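You operate a simulated robot arm through the tools that you are given. There is no shell and no other tool.

Carry out the task below with a simulated robot arm. There is one attempt and no reset: what you move stays moved.

## Task
Put the lantern lamp on charge: lamp off, into its base, base on.
Fine: the duster in the base goes onto the chest top.

It is judged by the outcome, as a careful person would: the job done as asked, and still so three seconds after it is handed in. It fails if anything else is knocked over, pushed out of place, dropped, spilled or broken.

## Robot
A 7-joint arm with a two-finger parallel gripper, fixed in place. Base frame: the origin is at the foot of the arm, x ahead of it, y to its left, z up; the work surface is at about z = 50. Lengths are in cm, angles in rad, forces in N, time in s.
Its first joint turns from -2.601 to 2.601 rad. Payload 3.43 kg.
Tool frame: the origin (TCP) lies between the finger pads and is the grasp point; the fingertips stand 3 cm ahead of it; z points along the fingers, y is the line along which they close. The gripper opens to 9.4 cm. The fingers are 2.8 cm wide and 1 cm thick; the gripper's body (5 by 9.6 cm) begins 5.5 cm behind the TCP.
Orientation is that of the tool frame in the base frame, as a unit quaternion [x, y, z, w]. With the fingers straight down and closing along the base's y, the tool's x points along the base's -x, its y along +y and its z along -z.

## Interface
- The arm moves only by the tool drive_tool. Its argument "targets" is a list of rows, each a list of 7 numbers: the shift along the tool's x, y, z in cm, then the turn, a rotation vector about the tool's x, y, z in rad, then the finger opening in cm, from 0 to 9.4. In form: [[x, y, z, rx, ry, rz, hand], ...]. A call has 1 to 20 rows; each row is the pose to reach, as a shift and turn from the pose commanded when the call began, along the tool's axes at that moment. Each row takes 0.2 s and may step no farther than 5 cm and 0.15 rad from the row before; otherwise, or with a gripper value out of range, the whole call is refused. Where a pose cannot be reached the arm comes as near as it can. A force on the tool above 40 N (or 10 N above the force at the start of the call, whichever is more), or a blocked arm, ends the call early, and 0.2 s more pass. Each finger travels about 4.5 cm/s and halts on what it meets, pressing with about 31 N; the grip force reading is that of the motor and also rises with nothing between the fingers. The clock runs only during rows and for 0.2 s after the last one: add rows that repeat a pose to give the fingers time. The reply holds the time, the measured pose of the TCP, the force on the tool along the base axes, the opening and the grip force, in the units named above and with some noise, with the torque about the TCP (base axes, N m) and any sound that the robot's microphone picked up.
- Cameras (640 x 400 px; columns grow to the right, rows downward): "scene" is fixed at [39.48, -50.07, 123.7]; the picture's right is [0.65, -0.76, 0.00], its down [-0.50, -0.43, -0.75] and it looks along [0.57, 0.49, -0.66] (base axes); focal length 325 px, centre (320, 200). "wrist" rides on the gripper at [7.6, 1.4, -10.2] in the tool frame; the picture's right is [-0.18, 0.98, 0.00], its down [-0.75, -0.14, -0.64] and it looks along [-0.63, -0.12, 0.77] (tool axes); focal length 243 px, centre (320, 200). There is no depth. A picture from a camera that has moved, and an enlarged one, comes with that camera's place and axes in the base frame and with its lens. The place of the scene camera against the robot may be out by one fixed shift of up to 1.8 cm in any direction.
- capture(camera): a new picture of that camera. No time passes.
- zoom(camera, box): a new picture of the part [left, top, right, bottom] of that camera's present view, enlarged. No time passes.
- hand_in(): hands the job in; it is judged then, once.

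Places have to be worked out from the pictures, the camera data and where the tool is seen. Open the gripper and draw the arm clear of the work before you hand the job in, unless the task says otherwise.

The tools are called as name(argument=value, ...) on one line, values as JSON. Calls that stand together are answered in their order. drive_tool: Moves the arm, as the interface text tells. Its arguments: {"type":"object","properties":{"targets":{"type":"array","items":{"type":"array","items":{"type":"number"}}}},"required":["targets"]} The other tools are called the same way: capture (camera) takes a picture; zoom (camera, box) takes an enlarged picture of a part of a camera's view; hand_in () hands the job in.

At the start:

```text
t: 0.0
ee_pos: [78.07, -12.26, 84.89]
orientation: [0.0, 1.0, 0.001, 0.0]
wrist_force: [-0.5, -0.1, 0.5]
moment: [-0.02, -0.02, 0.02]
grip_width: 9.42
grasp_force: 0.0
```

scene: 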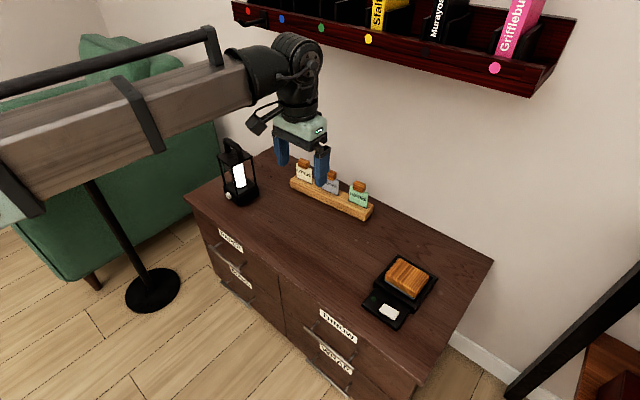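
wrist: 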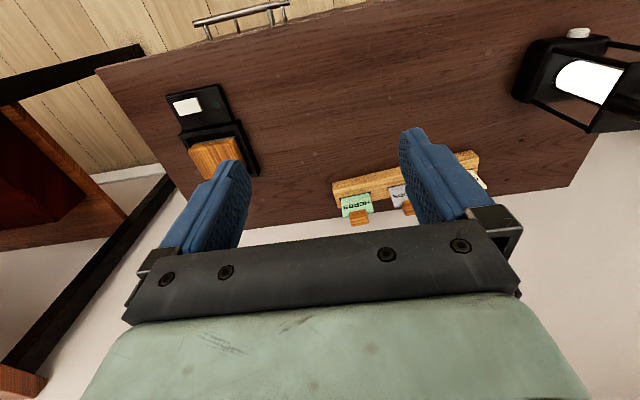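

The pictures show a lit lantern at the left of the chest, a spice rack in the middle, and a black base with a wooden block (the duster) in it on the right. I'll zoom in on each for details before moving.

zoom(camera="scene", box=[190, 120, 290, 220])

zoom(camera="scene", box=[340, 240, 460, 340])

zoom(camera="wrist", box=[480, 0, 640, 160])

zoom(camera="wrist", box=[150, 70, 280, 200])

zoom(camera="scene", box=[260, 130, 400, 240])

```text
4.00 times, centred on (240, 170) of scene
camera zoom: at [39.48, -50.07, 123.7], right [0.65, -0.76, 0.0], down [-0.5, -0.43, -0.75], along [0.57, 0.49, -0.66], focal length 1301 px, centre (640, 320)
```

zoom: 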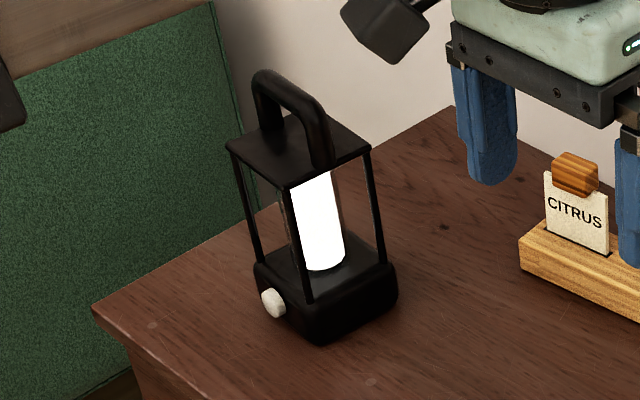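

```text
4.00 times, centred on (400, 290) of scene
camera zoom: at [39.48, -50.07, 123.7], right [0.65, -0.76, 0.0], down [-0.5, -0.43, -0.75], along [0.57, 0.49, -0.66], focal length 1301 px, centre (0, -160)
```

zoom: 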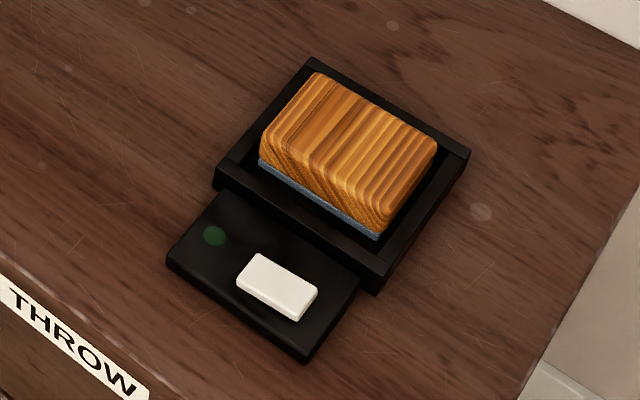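

```text
2.50 times, centred on (560, 80) of wrist
camera zoom: at [70.44, -10.8, 95.27], right [0.18, 0.98, 0.0], down [0.75, -0.14, 0.64], along [0.63, -0.12, -0.77], focal length 606 px, centre (-280, 500)
```

zoom: 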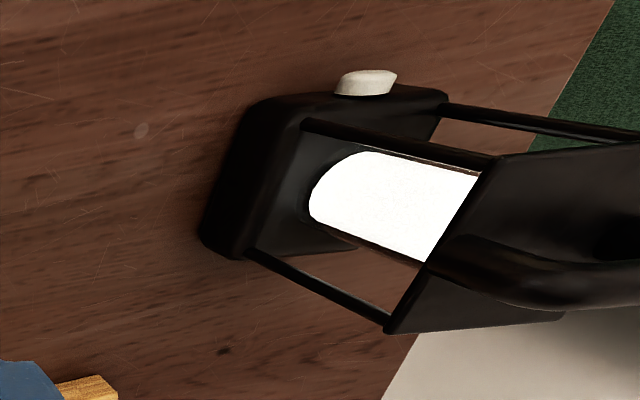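

```text
3.08 times, centred on (215, 135) of wrist
camera zoom: at [70.44, -10.8, 95.27], right [0.18, 0.98, 0.0], down [0.75, -0.14, 0.64], along [0.63, -0.12, -0.77], focal length 746 px, centre (643, 400)
```

zoom: 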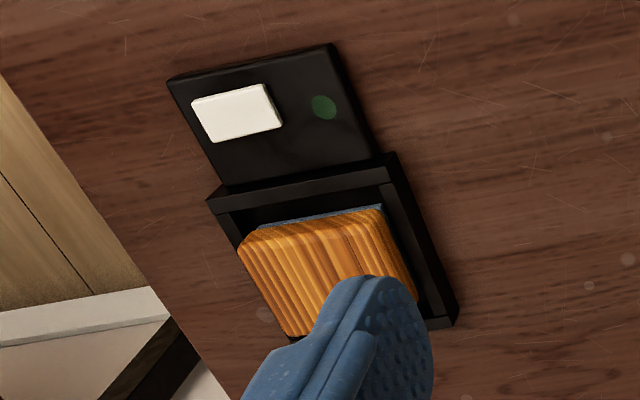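

```text
3.64 times, centred on (330, 185) of scene
camera zoom: at [39.48, -50.07, 123.7], right [0.65, -0.76, 0.0], down [-0.5, -0.43, -0.75], along [0.57, 0.49, -0.66], focal length 1183 px, centre (284, 254)
```

zoom: 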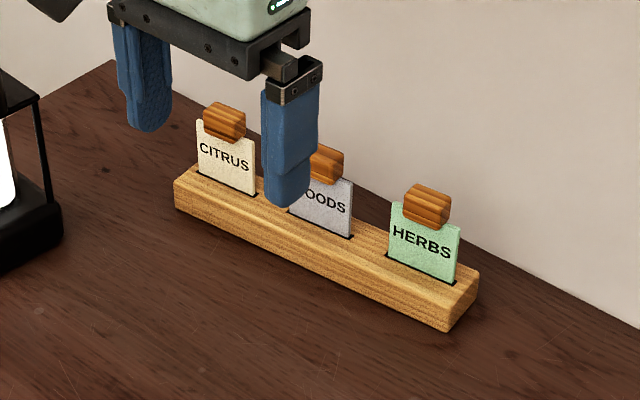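

The base (tray) is at about (91, -35) with a white rocker switch at about (81, -36) and an unlit LED; the lantern is at about (87.6, 27) with a white knob on its -x side. I'll move the wrist camera up high to get a better look at the duster and base.

drive_tool(targets=[[2.4, -4, 0, 0, 0, 0, 9.4], [4.8, -8, 0, 0, 0, 0, 9.4], [7.2, -12, 0, 0, 0, 0, 9.4], [9.6, -16, 0, 0, 0, 0, 9.4], [12, -20, 0, 0, 0, 0, 9.4], [12, -20, 0, 0, 0, 0, 9.4]])

capture(camera="wrist")

capture(camera="scene")

```text
t: 1.4
ee_pos: [66.15, -32.24, 85.22]
orientation: [0.0, 1.0, 0.0, 0.0]
wrist_force: [-0.3, 0.7, 0.6]
moment: [0.01, 0.0, -0.01]
grip_width: 9.39
grasp_force: 0.1
```

```text
taken
camera wrist: at [58.45, -30.87, 95.47], right [0.18, 0.98, 0.0], down [0.75, -0.14, 0.64], along [0.63, -0.12, -0.77], focal length 243 px, centre (320, 200)
```

wrist: 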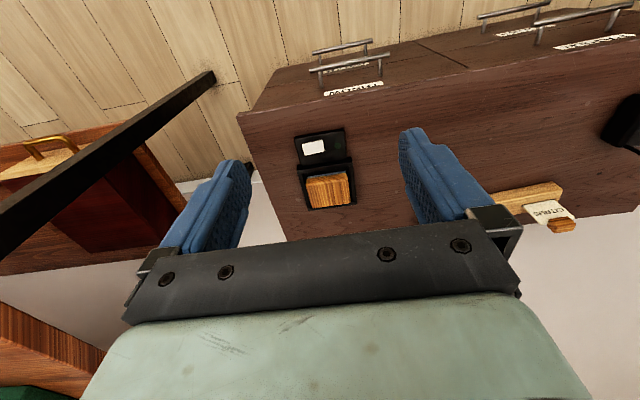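

```text
taken
```

scene: 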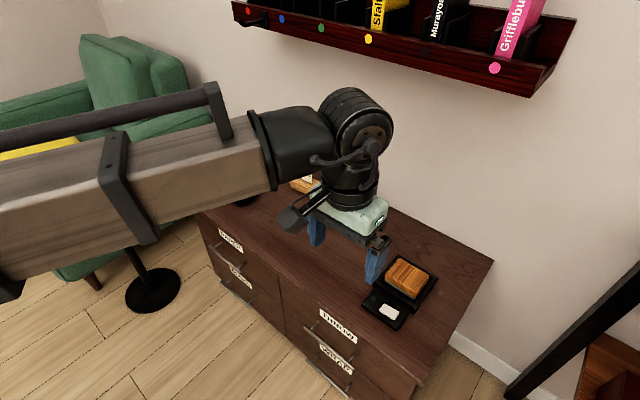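

The tray and duster are now unobstructed in the wrist view; I'll zoom to measure them.

zoom(camera="wrist", box=[275, 115, 375, 215])

zoom(camera="scene", box=[350, 240, 450, 340])

```text
4.00 times, centred on (325, 165) of wrist
camera zoom: at [58.45, -30.87, 95.47], right [0.18, 0.98, 0.0], down [0.75, -0.14, 0.64], along [0.63, -0.12, -0.77], focal length 970 px, centre (300, 340)
```

zoom: 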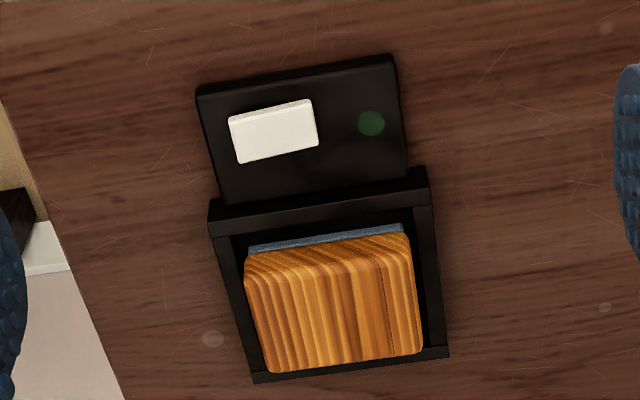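

```text
4.00 times, centred on (400, 290) of scene
camera zoom: at [39.48, -50.07, 123.7], right [0.65, -0.76, 0.0], down [-0.5, -0.43, -0.75], along [0.57, 0.49, -0.66], focal length 1301 px, centre (0, -160)
```

zoom: 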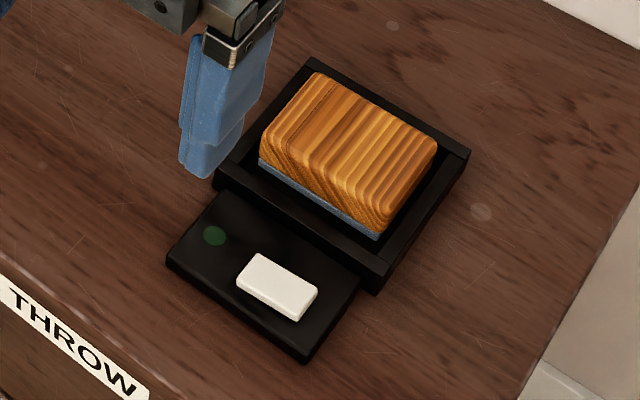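

From the wrist view I judge the duster spans x 86.8–93.8, y -39.3 to -30.7, with its top at z≈54.5, centred near (90.3, -35.0). I'll move above it while turning the tool 90° so the fingers close along x (the 7 cm side), stopping high to check.

drive_tool(targets=[[-2.2, -0.25, 1.2, 0, 0, 0.1428, 9.4], [-4.4, -0.5, 2.4, 0, 0, 0.2856, 9.4], [-6.6, -0.75, 3.6, 0, 0, 0.4284, 9.4], [-8.8, -1.0, 4.8, 0, 0, 0.5712, 9.4], [-11.0, -1.25, 6.0, 0, 0, 0.714, 9.4], [-13.2, -1.5, 7.2, 0, 0, 0.8568, 9.4], [-15.4, -1.75, 8.4, 0, 0, 0.9996, 9.4], [-17.6, -2.0, 9.6, 0, 0, 1.1424, 9.4], [-19.8, -2.25, 10.8, 0, 0, 1.2852, 9.4], [-22.0, -2.5, 12, 0, 0, 1.428, 9.4], [-24.2, -2.74, 13.2, 0, 0, 1.5708, 9.4], [-24.2, -2.74, 13.2, 0, 0, 1.5708, 9.4]])

capture(camera="wrist")

capture(camera="scene")

```text
t: 4.0
ee_pos: [90.42, -34.84, 72.01]
orientation: [0.708, 0.707, 0.0, 0.001]
wrist_force: [0.1, -0.5, -0.2]
moment: [0.0, -0.04, 0.01]
grip_width: 9.39
grasp_force: 0.0
```

```text
taken
camera wrist: at [91.79, -27.28, 82.17], right [0.98, -0.19, 0.0], down [-0.14, -0.75, 0.64], along [-0.12, -0.63, -0.77], focal length 243 px, centre (320, 200)
```

wrist: 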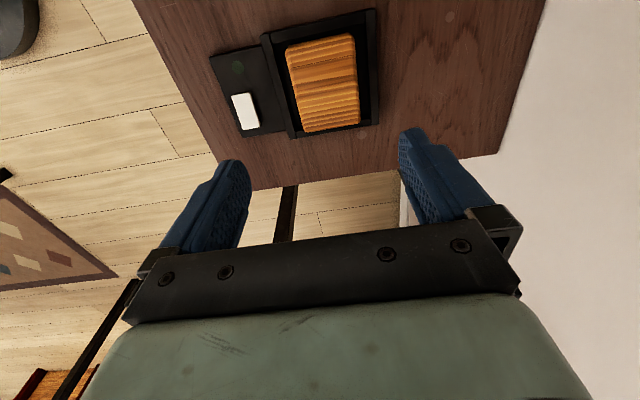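

```text
taken
```

scene: 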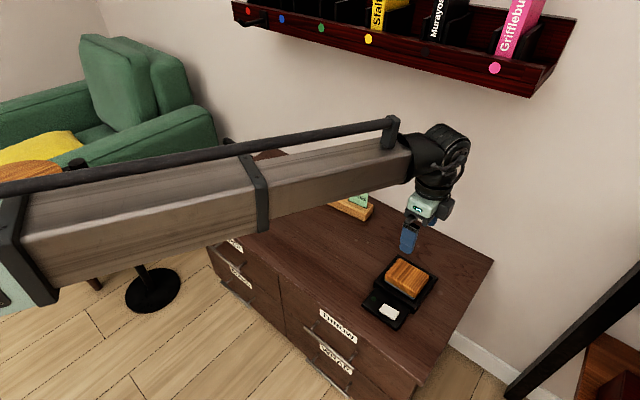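

The tool has reached (90.4, -34.8, 72) turned 90°. I'll zoom the wrist view to refine the duster's pose before descending.

zoom(camera="wrist", box=[200, 0, 400, 140])

```text
2.86 times, centred on (300, 70) of wrist
camera zoom: at [91.79, -27.28, 82.17], right [0.98, -0.19, 0.0], down [-0.14, -0.75, 0.64], along [-0.12, -0.63, -0.77], focal length 693 px, centre (377, 571)
```

zoom: 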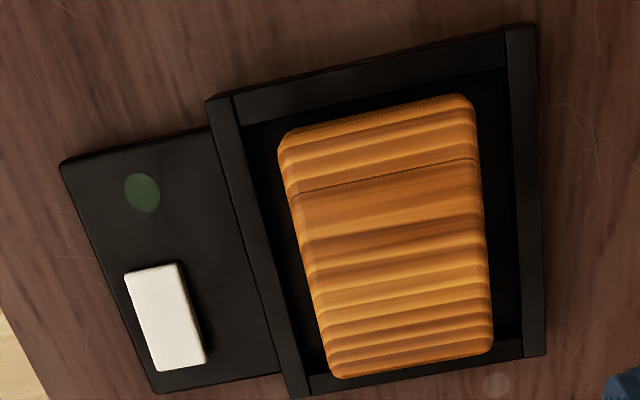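

Refining from this closer view: duster centre ≈ (90.9, -34.8), tray ≈ x 85.2–97.0, y -40.9 to -29.0. I'll descend with open fingers straddling the duster along x, fingertips staying just above the tray walls.

drive_tool(targets=[[0, 0.4, 4, 0, 0, 0, 9.4], [0, 0.4, 8, 0, 0, 0, 9.4], [0, 0.4, 12, 0, 0, 0, 9.4], [0, 0.4, 13.5, 0, 0, 0, 9.4], [0, 0.4, 14.5, 0, 0, 0, 9.4], [0, 0.4, 14.5, 0, 0, 0, 9.4]])

capture(camera="wrist")

zoom(camera="scene", box=[340, 220, 460, 340])

```text
t: 5.4
ee_pos: [90.72, -35.08, 57.46]
orientation: [0.707, 0.707, 0.0, 0.0]
wrist_force: [0.4, -0.3, -0.3]
moment: [0.01, 0.0, 0.01]
grip_width: 9.4
grasp_force: 0.0
```

```text
taken
camera wrist: at [92.13, -27.49, 67.57], right [0.98, -0.18, 0.0], down [-0.14, -0.75, 0.64], along [-0.12, -0.63, -0.77], focal length 243 px, centre (320, 200)
```

wrist: 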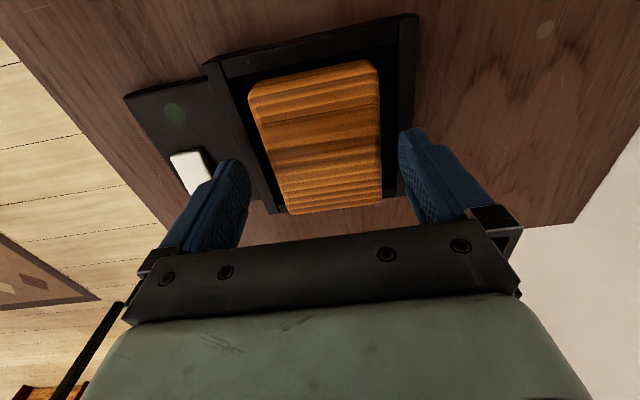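

```text
3.33 times, centred on (400, 280) of scene
camera zoom: at [39.48, -50.07, 123.7], right [0.65, -0.76, 0.0], down [-0.5, -0.43, -0.75], along [0.57, 0.49, -0.66], focal length 1084 px, centre (53, -67)
```

zoom: 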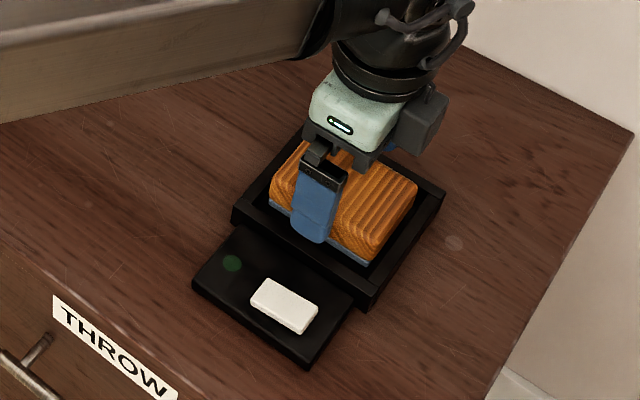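

Fingers straddle the duster (tips at about z=54.5); duster centre reads x≈91.05, y≈-34.8. I'll lower 1.8 cm so the tips stay above the tray walls, then close.

drive_tool(targets=[[0.2, 0.3, 1.0, 0, 0, 0, 9.4], [0.2, 0.3, 1.8, 0, 0, 0, 9.4], [0.2, 0.3, 1.8, 0, 0, 0, 8.0], [0.2, 0.3, 1.8, 0, 0, 0, 7.0], [0.2, 0.3, 1.8, 0, 0, 0, 6.0], [0.2, 0.3, 1.8, 0, 0, 0, 5.5], [0.2, 0.3, 1.8, 0, 0, 0, 5.5]])

capture(camera="wrist")

zoom(camera="scene", box=[340, 220, 460, 340])

```text
t: 7.0
ee_pos: [90.97, -34.86, 55.51]
orientation: [0.707, 0.707, 0.0, -0.001]
wrist_force: [0.2, 0.9, 0.3]
moment: [-0.03, 0.0, 0.01]
grip_width: 6.93
grasp_force: 31.1
```

```text
taken
camera wrist: at [92.42, -27.22, 65.78], right [0.98, -0.18, 0.0], down [-0.14, -0.75, 0.64], along [-0.12, -0.63, -0.77], focal length 243 px, centre (320, 200)
```

wrist: 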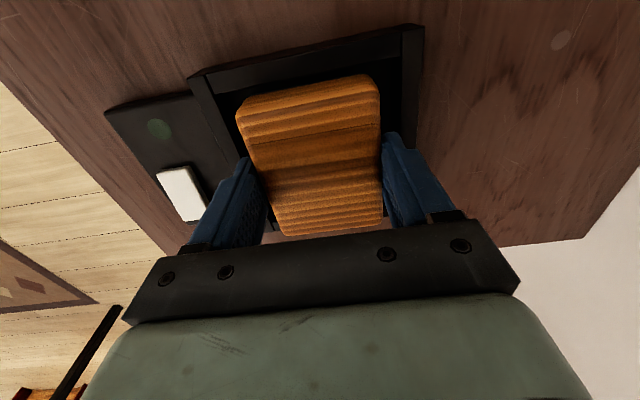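

```text
3.33 times, centred on (400, 280) of scene
camera zoom: at [39.48, -50.07, 123.7], right [0.65, -0.76, 0.0], down [-0.5, -0.43, -0.75], along [0.57, 0.49, -0.66], focal length 1084 px, centre (53, -67)
```

zoom: 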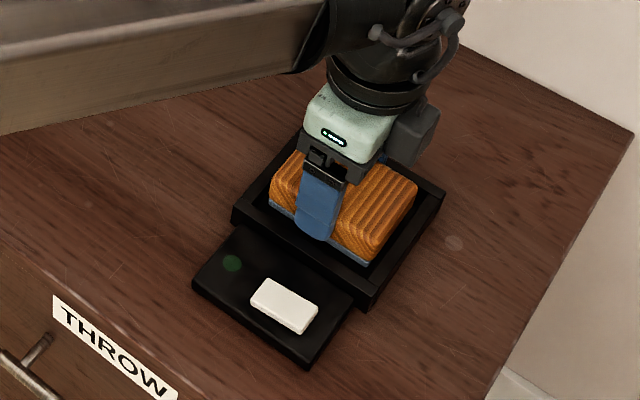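

The duster is held (6.93 cm, 31 N). I'll lift it straight up 10 cm.

drive_tool(targets=[[0, 0, -1, 0, 0, 0, 5.5], [0, 0, -2.5, 0, 0, 0, 5.5], [0, 0, -4.5, 0, 0, 0, 5.5], [0, 0, -7, 0, 0, 0, 5.5], [0, 0, -9, 0, 0, 0, 5.5], [0, 0, -10, 0, 0, 0, 5.5], [0, 0, -10, 0, 0, 0, 5.5]])

capture(camera="wrist")

zoom(camera="scene", box=[340, 200, 460, 340])

```text
t: 8.6
ee_pos: [90.96, -34.75, 65.52]
orientation: [0.707, 0.707, 0.0, 0.0]
wrist_force: [0.6, -0.7, 0.0]
moment: [0.0, -0.01, -0.01]
grip_width: 5.49
grasp_force: 0.1
```

```text
taken
camera wrist: at [92.43, -27.12, 75.88], right [0.98, -0.18, 0.0], down [-0.14, -0.75, 0.64], along [-0.12, -0.63, -0.77], focal length 243 px, centre (320, 200)
```

wrist: 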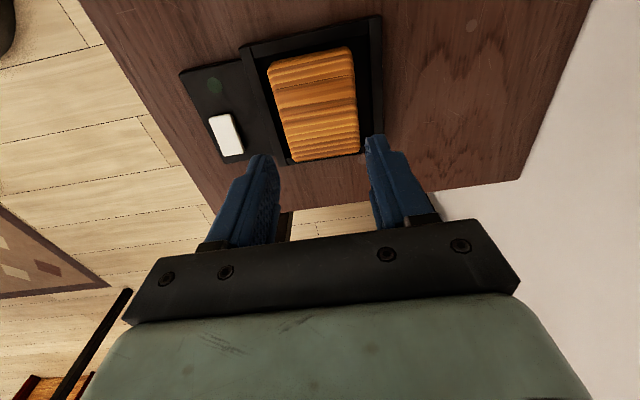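

```text
2.86 times, centred on (400, 270) of scene
camera zoom: at [39.48, -50.07, 123.7], right [0.65, -0.76, 0.0], down [-0.5, -0.43, -0.75], along [0.57, 0.49, -0.66], focal length 929 px, centre (91, 0)
```

zoom: 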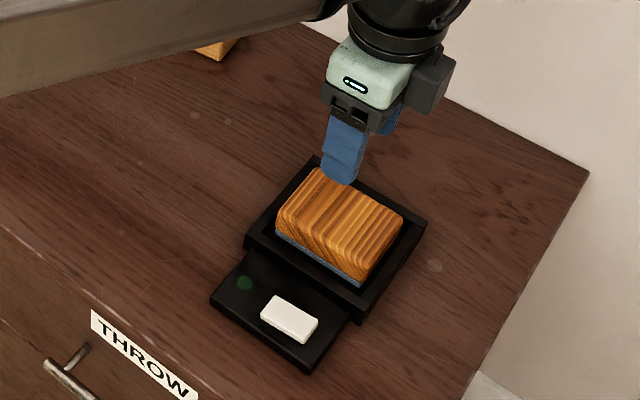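

The grip read 0 N after lifting and the picture shows the duster still in the tray, so the fingers slid off its rounded upper edge and I need a deeper grip. I'll zoom in to measure the gaps between the duster and the tray walls.

zoom(camera="wrist", box=[220, 0, 420, 180])

zoom(camera="scene", box=[365, 250, 445, 310])

```text
2.22 times, centred on (320, 90) of wrist
camera zoom: at [92.43, -27.12, 75.88], right [0.98, -0.18, 0.0], down [-0.14, -0.75, 0.64], along [-0.12, -0.63, -0.77], focal length 539 px, centre (320, 444)
```

zoom: 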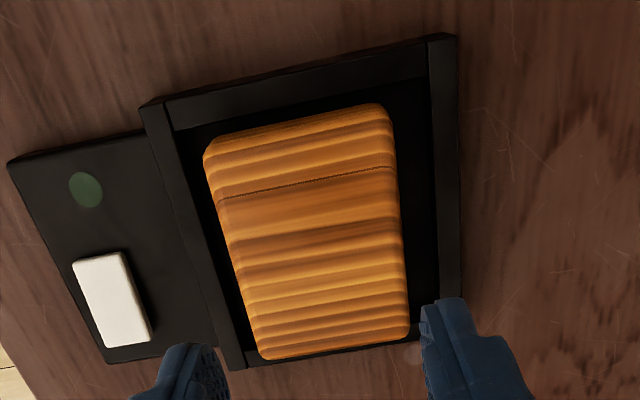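

```text
6.67 times, centred on (405, 280) of scene
camera zoom: at [39.48, -50.07, 123.7], right [0.65, -0.76, 0.0], down [-0.5, -0.43, -0.75], along [0.57, 0.49, -0.66], focal length 2169 px, centre (-247, -333)
```

zoom: 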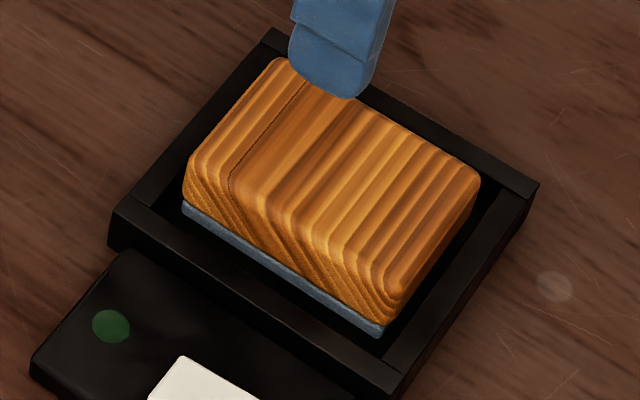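

Tray interior measures x 86.1–95.95 (about 9.9 cm), with the duster at about 87.3–94.3, so 1 cm fingers fit inside at an opening of about 7.4. I'll descend with that opening to just above the walls, then a further cm inside, watching the force.

drive_tool(targets=[[0, 0, 0, 0, 0, 0, 7.4], [0, 0, 4, 0, 0, 0, 7.4], [0, 0, 8, 0, 0, 0, 7.4], [0, 0, 9.5, 0, 0, 0, 7.4], [0, 0, 10.0, 0, 0, 0, 7.4], [0, 0, 10.0, 0, 0, 0, 7.4]])

zoom(camera="wrist", box=[180, 20, 440, 260])

zoom(camera="scene", box=[365, 250, 445, 310])

```text
t: 9.5
ee_pos: [91.11, -34.78, 57.71]
orientation: [0.707, 0.707, -0.001, 0.002]
wrist_force: [-0.5, 2.5, 23.0]
moment: [0.1, 0.92, -0.09]
grip_width: 7.43
grasp_force: 0.7
stopped in row 4: the force on the tool passed its limit at 59 N (the readings are from after the stop); the commanded pose is now the measured one
```

```text
1.67 times, centred on (310, 140) of wrist
camera zoom: at [92.46, -27.18, 67.91], right [0.98, -0.18, 0.0], down [-0.14, -0.75, 0.64], along [-0.12, -0.63, -0.77], focal length 404 px, centre (337, 300)
```

zoom: 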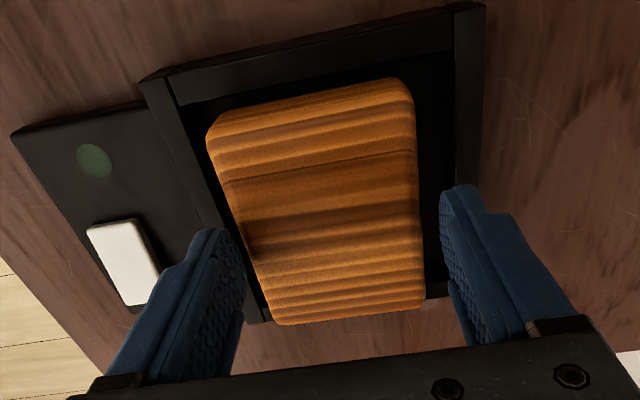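

```text
6.67 times, centred on (405, 280) of scene
camera zoom: at [39.48, -50.07, 123.7], right [0.65, -0.76, 0.0], down [-0.5, -0.43, -0.75], along [0.57, 0.49, -0.66], focal length 2169 px, centre (-247, -333)
```

zoom: 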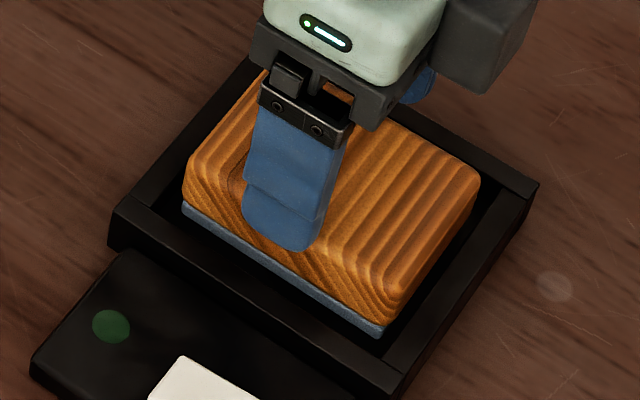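

The -x fingertip touched the duster's top at z≈54.7, because the duster sits about 0.35 cm toward -x of the tool. I'll rise, open wide, then re-center the duster with a light close near the top and re-check.

drive_tool(targets=[[0, 0, -1.5, 0, 0, 0, 7.4], [0, 0, -1.5, 0, 0, 0, 9.4], [0, 0, -1.5, 0, 0, 0, 9.4], [0, 0, -1.5, 0, 0, 0, 9.4]])

zoom(camera="wrist", box=[180, 20, 440, 260])

```text
t: 10.5
ee_pos: [91.18, -34.78, 58.8]
orientation: [0.707, 0.707, -0.001, 0.0]
wrist_force: [0.3, 0.3, -0.1]
moment: [0.0, -0.03, 0.0]
grip_width: 9.41
grasp_force: 0.1
```

```text
1.67 times, centred on (310, 140) of wrist
camera zoom: at [92.6, -27.2, 69.18], right [0.98, -0.18, 0.0], down [-0.14, -0.75, 0.64], along [-0.12, -0.63, -0.77], focal length 404 px, centre (337, 300)
```

zoom: 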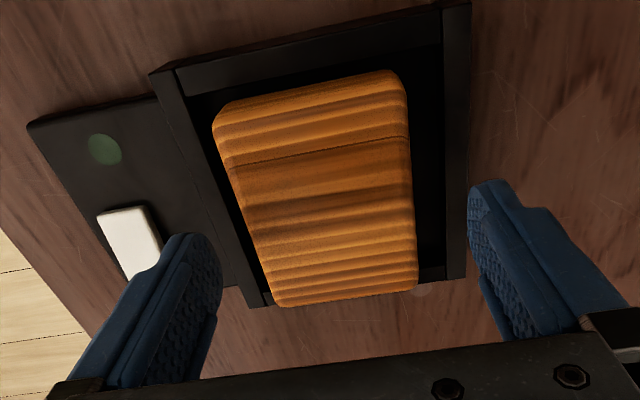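

The tool is at x≈91.18; I'll shift -0.15 to align with the tray centre (91.03), lower to z≈55.5 and close to centre the duster, then reopen to 7.35.

drive_tool(targets=[[0, -0.15, 1.5, 0, 0, 0, 9.4], [0, -0.15, 3.3, 0, 0, 0, 9.4], [0, -0.15, 3.3, 0, 0, 0, 8.0], [0, -0.15, 3.3, 0, 0, 0, 7.0], [0, -0.15, 3.3, 0, 0, 0, 6.5], [0, -0.15, 3.3, 0, 0, 0, 6.5], [0, -0.15, 3.3, 0, 0, 0, 7.35], [0, -0.15, 3.3, 0, 0, 0, 7.35], [0, -0.15, 3.3, 0, 0, 0, 7.35]])

zoom(camera="wrist", box=[180, 20, 440, 260])

zoom(camera="scene", box=[365, 250, 445, 310])

```text
t: 12.5
ee_pos: [91.0, -34.76, 55.54]
orientation: [0.707, 0.707, -0.001, 0.001]
wrist_force: [-0.9, -0.2, 0.5]
moment: [-0.01, 0.03, 0.02]
grip_width: 7.33
grasp_force: 0.1
```

```text
1.67 times, centred on (310, 140) of wrist
camera zoom: at [92.44, -27.17, 65.75], right [0.98, -0.18, 0.0], down [-0.14, -0.75, 0.64], along [-0.12, -0.63, -0.77], focal length 404 px, centre (337, 300)
```

zoom: 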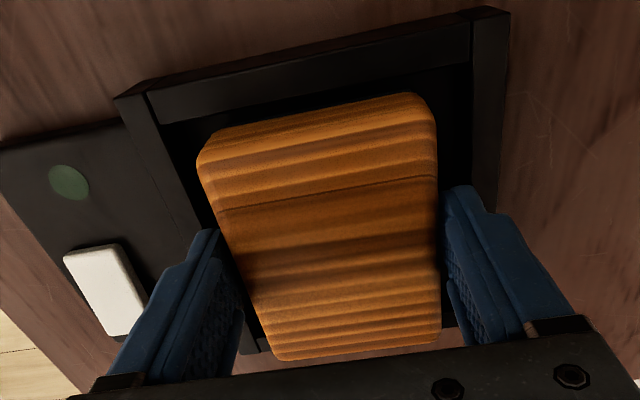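

```text
6.67 times, centred on (405, 280) of scene
camera zoom: at [39.48, -50.07, 123.7], right [0.65, -0.76, 0.0], down [-0.5, -0.43, -0.75], along [0.57, 0.49, -0.66], focal length 2169 px, centre (-247, -333)
```

zoom: 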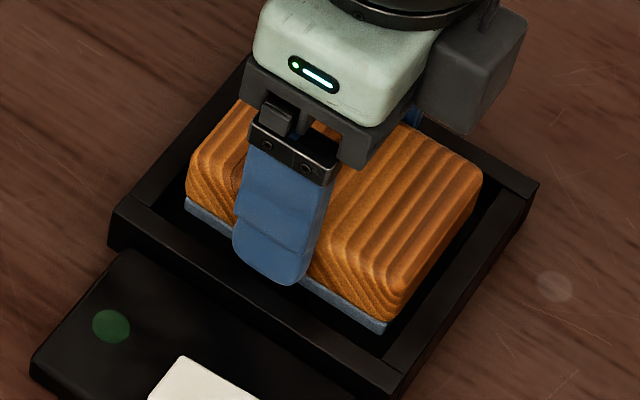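

The duster is now centred between the fingers at 7.33 opening. I'll lower 1.2 cm in small steps inside the tray walls.

drive_tool(targets=[[0, 0, 0.4, 0, 0, 0, 7.35], [0, 0, 0.8, 0, 0, 0, 7.35], [0, 0, 1.1, 0, 0, 0, 7.35], [0, 0, 1.1, 0, 0, 0, 7.35]])

zoom(camera="scene", box=[365, 250, 445, 310])

```text
t: 13.5
ee_pos: [91.06, -34.92, 54.4]
orientation: [0.707, 0.707, -0.001, 0.0]
wrist_force: [1.1, -1.0, 0.3]
moment: [-0.01, 0.03, -0.01]
grip_width: 7.43
grasp_force: 4.1
```

```text
6.67 times, centred on (405, 280) of scene
camera zoom: at [39.48, -50.07, 123.7], right [0.65, -0.76, 0.0], down [-0.5, -0.43, -0.75], along [0.57, 0.49, -0.66], focal length 2169 px, centre (-247, -333)
```

zoom: 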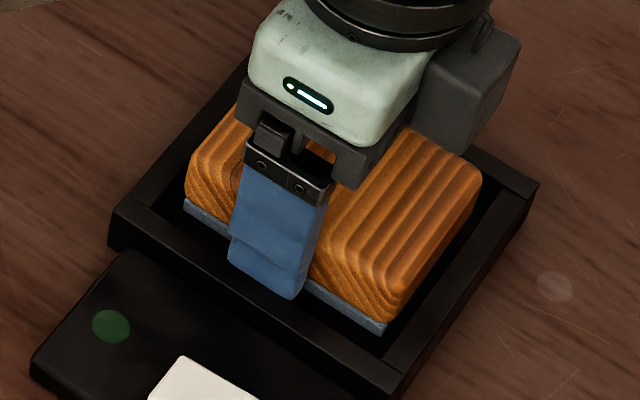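

Fingers are now about 1.1 cm deeper, with only a slight contact. I'll close firmly and lift slowly, watching the grip reading.

drive_tool(targets=[[0, 0, 0, 0, 0, 0, 6.0], [0, 0, 0, 0, 0, 0, 5.0], [0, 0, 0, 0, 0, 0, 5.0], [0, 0, -0.4, 0, 0, 0, 5.0], [0, 0, -0.8, 0, 0, 0, 5.0], [0, 0, -1.2, 0, 0, 0, 5.0], [0, 0, -1.6, 0, 0, 0, 5.0], [0, 0, -2.0, 0, 0, 0, 5.0]])

zoom(camera="scene", box=[365, 250, 445, 310])

```text
t: 15.3
ee_pos: [90.94, -35.0, 56.49]
orientation: [0.707, 0.707, -0.001, 0.001]
wrist_force: [0.8, -0.5, -1.0]
moment: [0.01, -0.03, 0.02]
grip_width: 7.37
grasp_force: 30.8
```

```text
6.67 times, centred on (405, 280) of scene
camera zoom: at [39.48, -50.07, 123.7], right [0.65, -0.76, 0.0], down [-0.5, -0.43, -0.75], along [0.57, 0.49, -0.66], focal length 2169 px, centre (-247, -333)
```

zoom: 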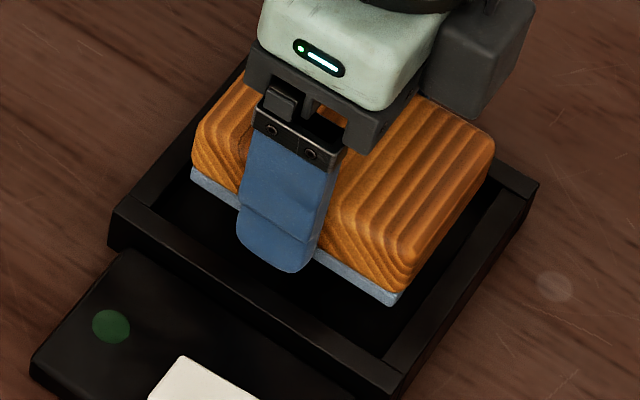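

The duster is held and rising (7.37 cm, 31 N). I'll raise it further and carry it over to the free area around (84, -10).

drive_tool(targets=[[0, 0, -1, 0, 0, 0, 5.0], [0, 0, -2.5, 0, 0, 0, 5.0], [0, 0, -4.5, 0, 0, 0, 5.0], [0, 0, -6.5, 0, 0, 0, 5.0], [0, 0, -7.5, 0, 0, 0, 5.0], [2, -0.5, -7.5, 0, 0, 0, 5.0], [5, -1.3, -7.5, 0, 0, 0, 5.0], [8, -2.2, -7.5, 0, 0, 0, 5.0], [11, -3, -7.5, 0, 0, 0, 5.0], [14, -4, -7.5, 0, 0, 0, 5.0], [17, -4.8, -7.5, 0, 0, 0, 5.0], [20, -5.6, -7.5, 0, 0, 0, 5.0], [23, -6.4, -7.5, 0, 0, 0, 5.0], [25, -7, -7.5, 0, 0, 0, 5.0], [25, -7, -7.5, 0, 0, 0, 5.0]])

capture(camera="scene")

capture(camera="wrist")

```text
t: 18.5
ee_pos: [84.14, -9.72, 63.99]
orientation: [0.707, 0.707, -0.001, 0.001]
wrist_force: [-0.5, 0.4, -0.8]
moment: [0.0, 0.01, 0.01]
grip_width: 7.36
grasp_force: 30.9
```

```text
taken
```

scene: 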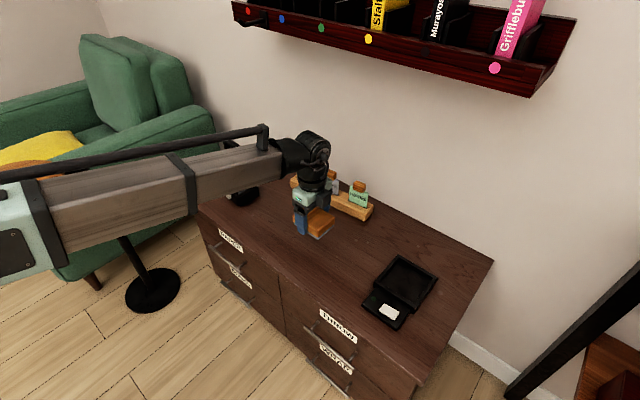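

```text
taken
camera wrist: at [85.54, -2.03, 74.24], right [0.98, -0.18, 0.0], down [-0.14, -0.75, 0.64], along [-0.12, -0.63, -0.77], focal length 243 px, centre (320, 200)
```

wrist: 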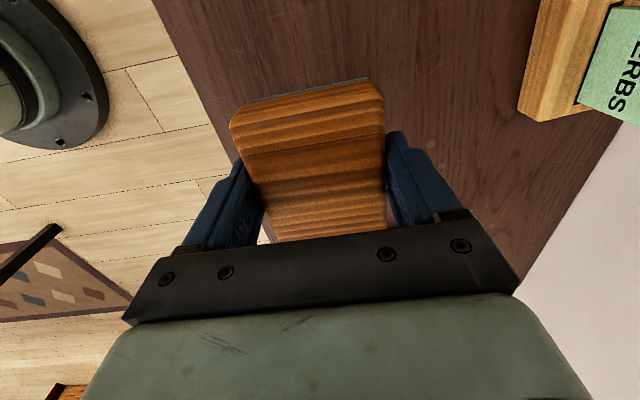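

The tray is now empty and the duster is held over clear chest top at (84, -10). I'll lower it to just above the surface.

drive_tool(targets=[[0, 0, 3, 0, 0, 0, 5.0], [0, 0, 6, 0, 0, 0, 5.0], [0, 0, 8.5, 0, 0, 0, 5.0], [0, 0, 9.5, 0, 0, 0, 5.0], [0, 0, 9.5, 0, 0, 0, 5.0]])

zoom(camera="scene", box=[270, 180, 370, 260])

zoom(camera="scene", box=[350, 245, 450, 335])

```text
t: 19.7
ee_pos: [83.9, -9.77, 54.54]
orientation: [0.707, 0.707, 0.0, 0.001]
wrist_force: [0.1, -0.1, -0.6]
moment: [0.01, 0.01, 0.01]
grip_width: 7.41
grasp_force: 30.7
```

```text
5.00 times, centred on (320, 220) of scene
camera zoom: at [39.48, -50.07, 123.7], right [0.65, -0.76, 0.0], down [-0.5, -0.43, -0.75], along [0.57, 0.49, -0.66], focal length 1626 px, centre (320, 100)
```

zoom: 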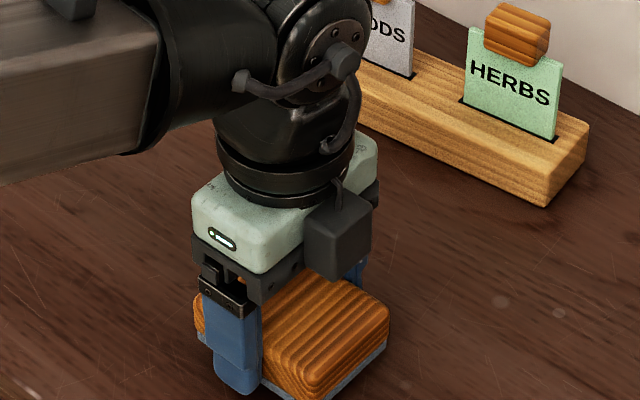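

```text
4.44 times, centred on (400, 290) of scene
camera zoom: at [39.48, -50.07, 123.7], right [0.65, -0.76, 0.0], down [-0.5, -0.43, -0.75], along [0.57, 0.49, -0.66], focal length 1446 px, centre (-36, -200)
```

zoom: 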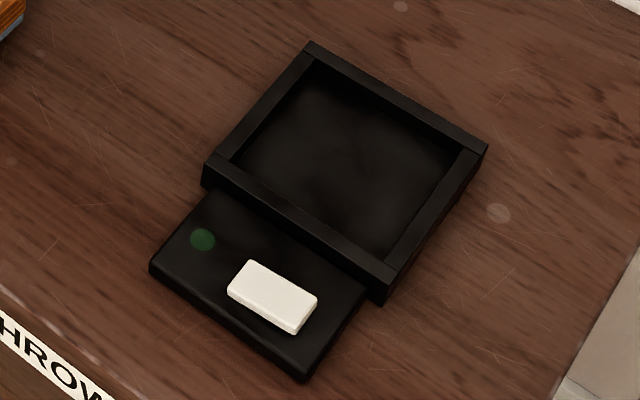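

Tray is empty with a flat floor. The duster is at most about 1 cm above the chest; I'll lower in fine steps until I feel contact.

drive_tool(targets=[[0, 0, 0.2, 0, 0, 0, 5.0], [0, 0, 0.4, 0, 0, 0, 5.0], [0, 0, 0.5, 0, 0, 0, 5.0], [0, 0, 0.5, 0, 0, 0, 5.0]])

zoom(camera="scene", box=[280, 200, 360, 260])

```text
t: 20.7
ee_pos: [83.99, -9.81, 53.92]
orientation: [0.708, 0.707, 0.0, 0.001]
wrist_force: [-0.2, 0.2, -1.0]
moment: [-0.01, 0.02, 0.0]
grip_width: 7.37
grasp_force: 30.8
```

```text
6.67 times, centred on (320, 230) of scene
camera zoom: at [39.48, -50.07, 123.7], right [0.65, -0.76, 0.0], down [-0.5, -0.43, -0.75], along [0.57, 0.49, -0.66], focal length 2169 px, centre (320, 0)
```

zoom: 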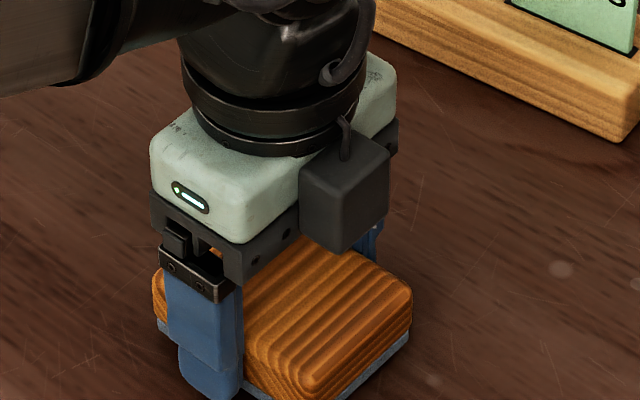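

Still no contact (force about -1 N). I'll continue down in 0.1 cm steps.

drive_tool(targets=[[0, 0, 0.1, 0, 0, 0, 5.0], [0, 0, 0.2, 0, 0, 0, 5.0], [0, 0, 0.3, 0, 0, 0, 5.0], [0, 0, 0.3, 0, 0, 0, 5.0]])

zoom(camera="scene", box=[280, 210, 360, 270])

```text
t: 21.7
ee_pos: [84.05, -9.85, 53.75]
orientation: [0.706, 0.708, -0.001, 0.002]
wrist_force: [-0.4, 0.4, -1.0]
moment: [0.01, 0.02, -0.01]
grip_width: 7.38
grasp_force: 31.2
```

```text
6.67 times, centred on (320, 240) of scene
camera zoom: at [39.48, -50.07, 123.7], right [0.65, -0.76, 0.0], down [-0.5, -0.43, -0.75], along [0.57, 0.49, -0.66], focal length 2169 px, centre (320, -67)
```

zoom: 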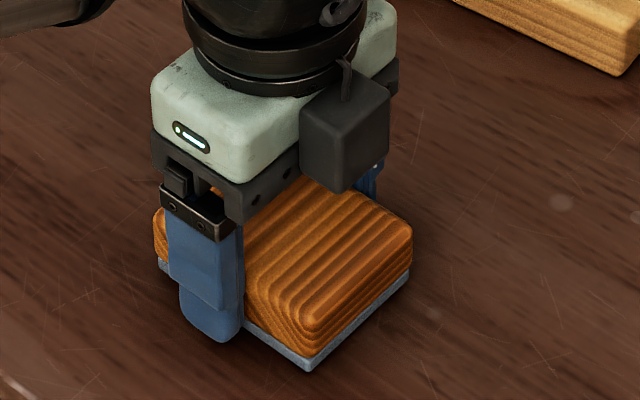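

No contact yet; the felt bottom looks level with the fingertips (z≈50.7). I'll keep lowering in fine steps.

drive_tool(targets=[[0, 0, 0.1, 0, 0, 0, 5.0], [0, 0, 0.2, 0, 0, 0, 5.0], [0, 0, 0.2, 0, 0, 0, 5.0]])

```text
t: 22.5
ee_pos: [83.95, -9.96, 53.45]
orientation: [0.707, 0.707, 0.0, 0.001]
wrist_force: [-0.4, -0.1, -1.2]
moment: [-0.02, 0.03, 0.02]
grip_width: 7.39
grasp_force: 30.7
```

Force is still about -1 N, so no contact. I'll go down another 0.2 cm in 0.1 steps.

drive_tool(targets=[[0, 0, 0.1, 0, 0, 0, 5.0], [0, 0, 0.2, 0, 0, 0, 5.0], [0, 0, 0.2, 0, 0, 0, 5.0]])

zoom(camera="scene", box=[280, 210, 360, 270])

```text
t: 23.3
ee_pos: [83.97, -9.91, 53.37]
orientation: [0.707, 0.707, 0.0, 0.0]
wrist_force: [-0.4, -1.8, 9.5]
moment: [0.12, 0.17, 0.06]
grip_width: 7.38
grasp_force: 30.6
```

```text
6.67 times, centred on (320, 240) of scene
camera zoom: at [39.48, -50.07, 123.7], right [0.65, -0.76, 0.0], down [-0.5, -0.43, -0.75], along [0.57, 0.49, -0.66], focal length 2169 px, centre (320, -67)
```

zoom: 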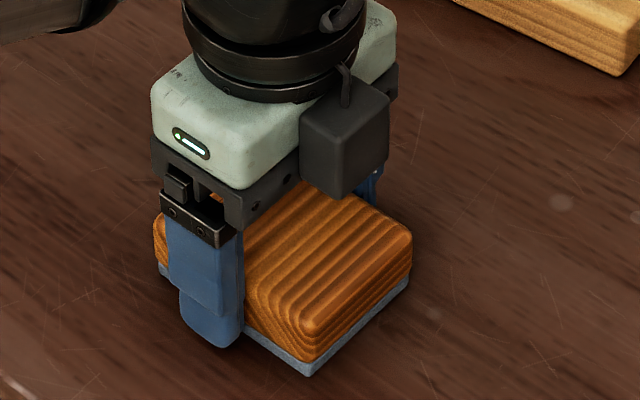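

Contact at 9.5 N, so the duster is on the chest. I'll open the fingers and rise.

drive_tool(targets=[[0, 0, 0, 0, 0, 0, 7.5], [0, 0, 0, 0, 0, 0, 8.5], [0, 0, 0, 0, 0, 0, 9.4], [0, 0, 0, 0, 0, 0, 9.4], [0, 0, -1, 0, 0, 0, 9.4], [0, 0, -3, 0, 0, 0, 9.4], [0, 0, -6, 0, 0, 0, 9.4], [0, 0, -10, 0, 0, 0, 9.4], [0, 0, -15, 0, 0, 0, 9.4], [0, 0, -20, 0, 0, 0, 9.4], [0, 0, -25, 0, 0, 0, 9.4], [0, 0, -30, 0, 0, 0, 9.4]])

capture(camera="scene")

capture(camera="wrist")

```text
t: 25.9
ee_pos: [83.89, -9.85, 83.24]
orientation: [0.707, 0.707, -0.001, 0.0]
wrist_force: [0.3, -0.4, 0.7]
moment: [-0.03, 0.03, -0.03]
grip_width: 9.38
grasp_force: 0.0
```

```text
taken
```

scene: 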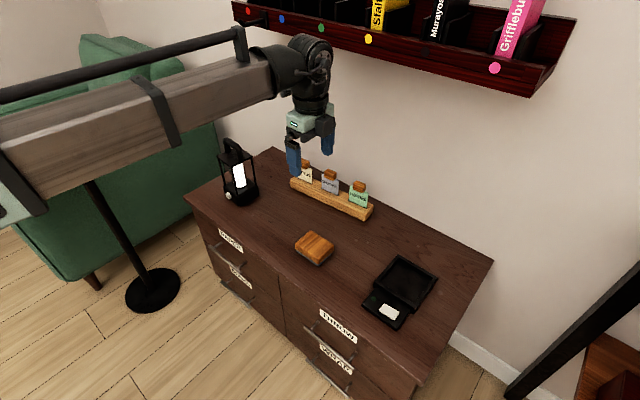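

```text
taken
camera wrist: at [85.32, -2.14, 93.5], right [0.98, -0.18, 0.0], down [-0.14, -0.75, 0.64], along [-0.12, -0.63, -0.77], focal length 243 px, centre (320, 200)
```

wrist: 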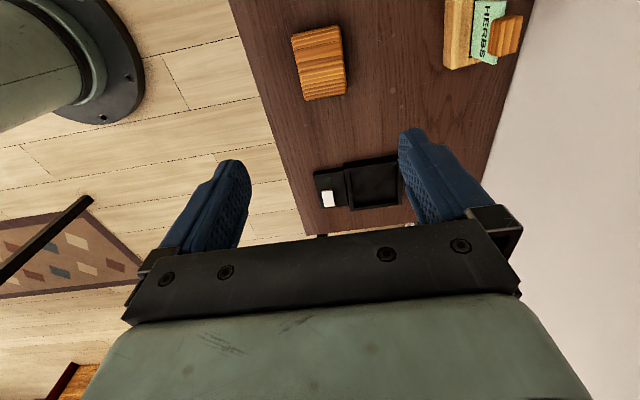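

The duster rests on the chest. Next I'll swing back the tool rotation and move in front of the lantern (TCP about (70, 31, 70)) so the wrist camera can inspect its knob.

drive_tool(targets=[[3.73, -1.27, 1.18, 0, 0, -0.1428, 9.4], [7.45, -2.55, 2.36, 0, 0, -0.2856, 9.4], [11.18, -3.82, 3.55, 0, 0, -0.4284, 9.4], [14.9, -5.1, 4.73, 0, 0, -0.5712, 9.4], [18.6, -6.4, 5.9, 0, 0, -0.714, 9.4], [22.4, -7.6, 7.1, 0, 0, -0.8568, 9.4], [26.1, -8.9, 8.3, 0, 0, -0.9996, 9.4], [29.8, -10.2, 9.5, 0, 0, -1.1424, 9.4], [33.5, -11.5, 10.6, 0, 0, -1.2852, 9.4], [37.3, -12.7, 11.8, 0, 0, -1.428, 9.4], [41, -14, 13, 0, 0, -1.5708, 9.4], [41, -14, 13, 0, 0, -1.5708, 9.4]])

capture(camera="wrist")

capture(camera="scene")

```text
t: 28.5
ee_pos: [69.76, 31.09, 70.14]
orientation: [-0.001, 1.0, -0.001, 0.001]
wrist_force: [0.7, -0.1, -0.8]
moment: [0.0, -0.05, 0.01]
grip_width: 9.44
grasp_force: 0.0
```

```text
taken
camera wrist: at [62.19, 32.58, 80.45], right [0.18, 0.98, 0.0], down [0.75, -0.14, 0.64], along [0.63, -0.12, -0.77], focal length 243 px, centre (320, 200)
```

wrist: 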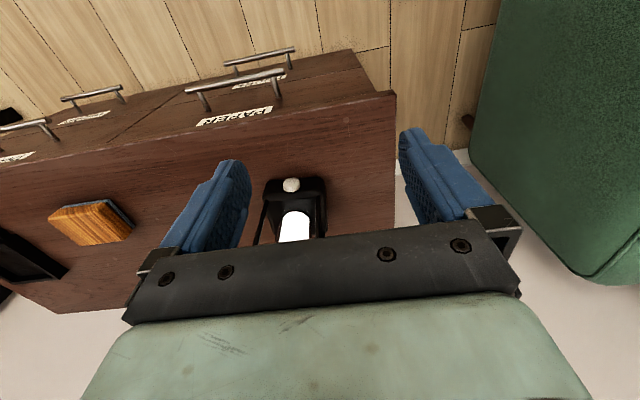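

```text
taken
```

scene: 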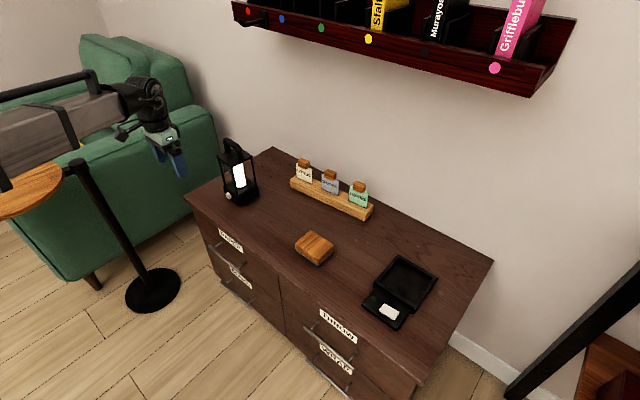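

The lantern is in view with its round whitish knob facing the robot. I'll zoom in on it from both cameras.

zoom(camera="wrist", box=[240, 160, 350, 250])

zoom(camera="scene", box=[210, 130, 270, 212])

zoom(camera="scene", box=[215, 180, 255, 212])

```text
4.44 times, centred on (295, 205) of wrist
camera zoom: at [62.19, 32.58, 80.45], right [0.18, 0.98, 0.0], down [0.75, -0.14, 0.64], along [0.63, -0.12, -0.77], focal length 1078 px, centre (431, 178)
```

zoom: 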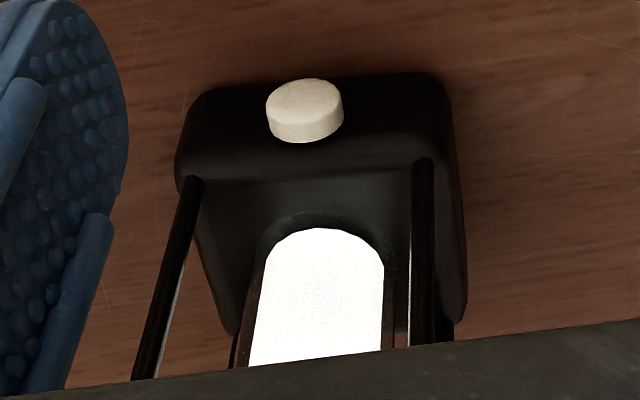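

```text
4.88 times, centred on (240, 171) of scene
camera zoom: at [39.48, -50.07, 123.7], right [0.65, -0.76, 0.0], down [-0.5, -0.43, -0.75], along [0.57, 0.49, -0.66], focal length 1587 px, centre (710, 342)
```

zoom: 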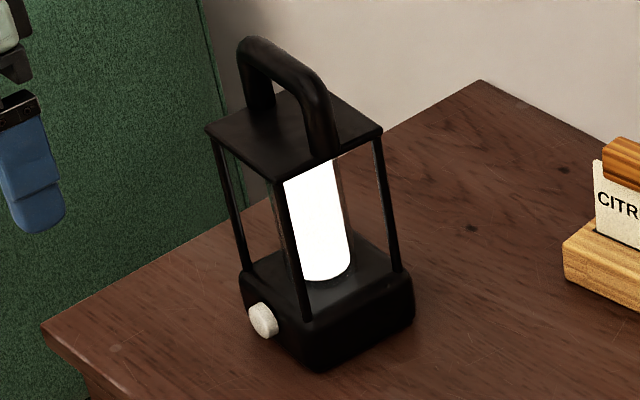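

```text
12.50 times, centred on (235, 196) of scene
camera zoom: at [39.48, -50.07, 123.7], right [0.65, -0.76, 0.0], down [-0.5, -0.43, -0.75], along [0.57, 0.49, -0.66], focal length 4066 px, centre (1382, 250)
```

zoom: 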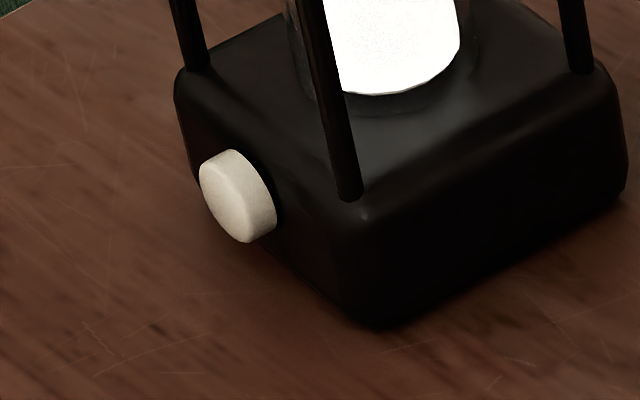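

The knob is a plain round push button (about 2.5 cm wide, face at about (81.2, 25.0, 52.3)) on the lantern's -x face. To press it without the gripper body hitting the cage, I'll close the fingers, tilt the tool 0.5 rad forward, and approach to a standoff in front of it.

drive_tool(targets=[[-0.37, -1.0, 1.7, 0, -0.08, 0, 7.5], [-0.74, -2.0, 3.4, 0, -0.16, 0, 6], [-1.1, -3.0, 5.1, 0, -0.25, 0, 4.5], [-1.5, -4.1, 6.8, 0, -0.33, 0, 3], [-1.9, -5.1, 8.5, 0, -0.42, 0, 1.5], [-2.2, -6.1, 10.1, 0, -0.5, 0, 0], [-2.2, -6.1, 10.1, 0, -0.5, 0, 0], [-2.2, -6.1, 10.1, 0, -0.5, 0, 0]])

capture(camera="wrist")

capture(camera="scene")

```text
t: 30.3
ee_pos: [72.13, 24.92, 59.91]
orientation: [0.0, 0.969, -0.001, 0.249]
wrist_force: [0.5, 0.7, -0.1]
moment: [-0.02, -0.01, -0.03]
grip_width: 0.01
grasp_force: 31.3
```

```text
taken
camera wrist: at [60.54, 26.45, 65.37], right [0.16, 0.98, 0.09], down [0.35, -0.14, 0.93], along [0.92, -0.12, -0.37], focal length 243 px, centre (320, 200)
```

wrist: 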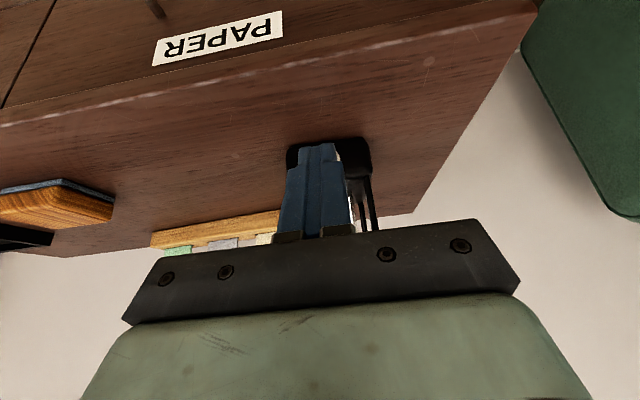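

```text
taken
```

scene: 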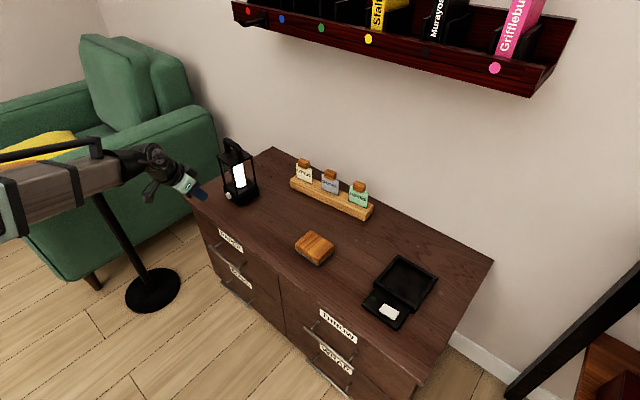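

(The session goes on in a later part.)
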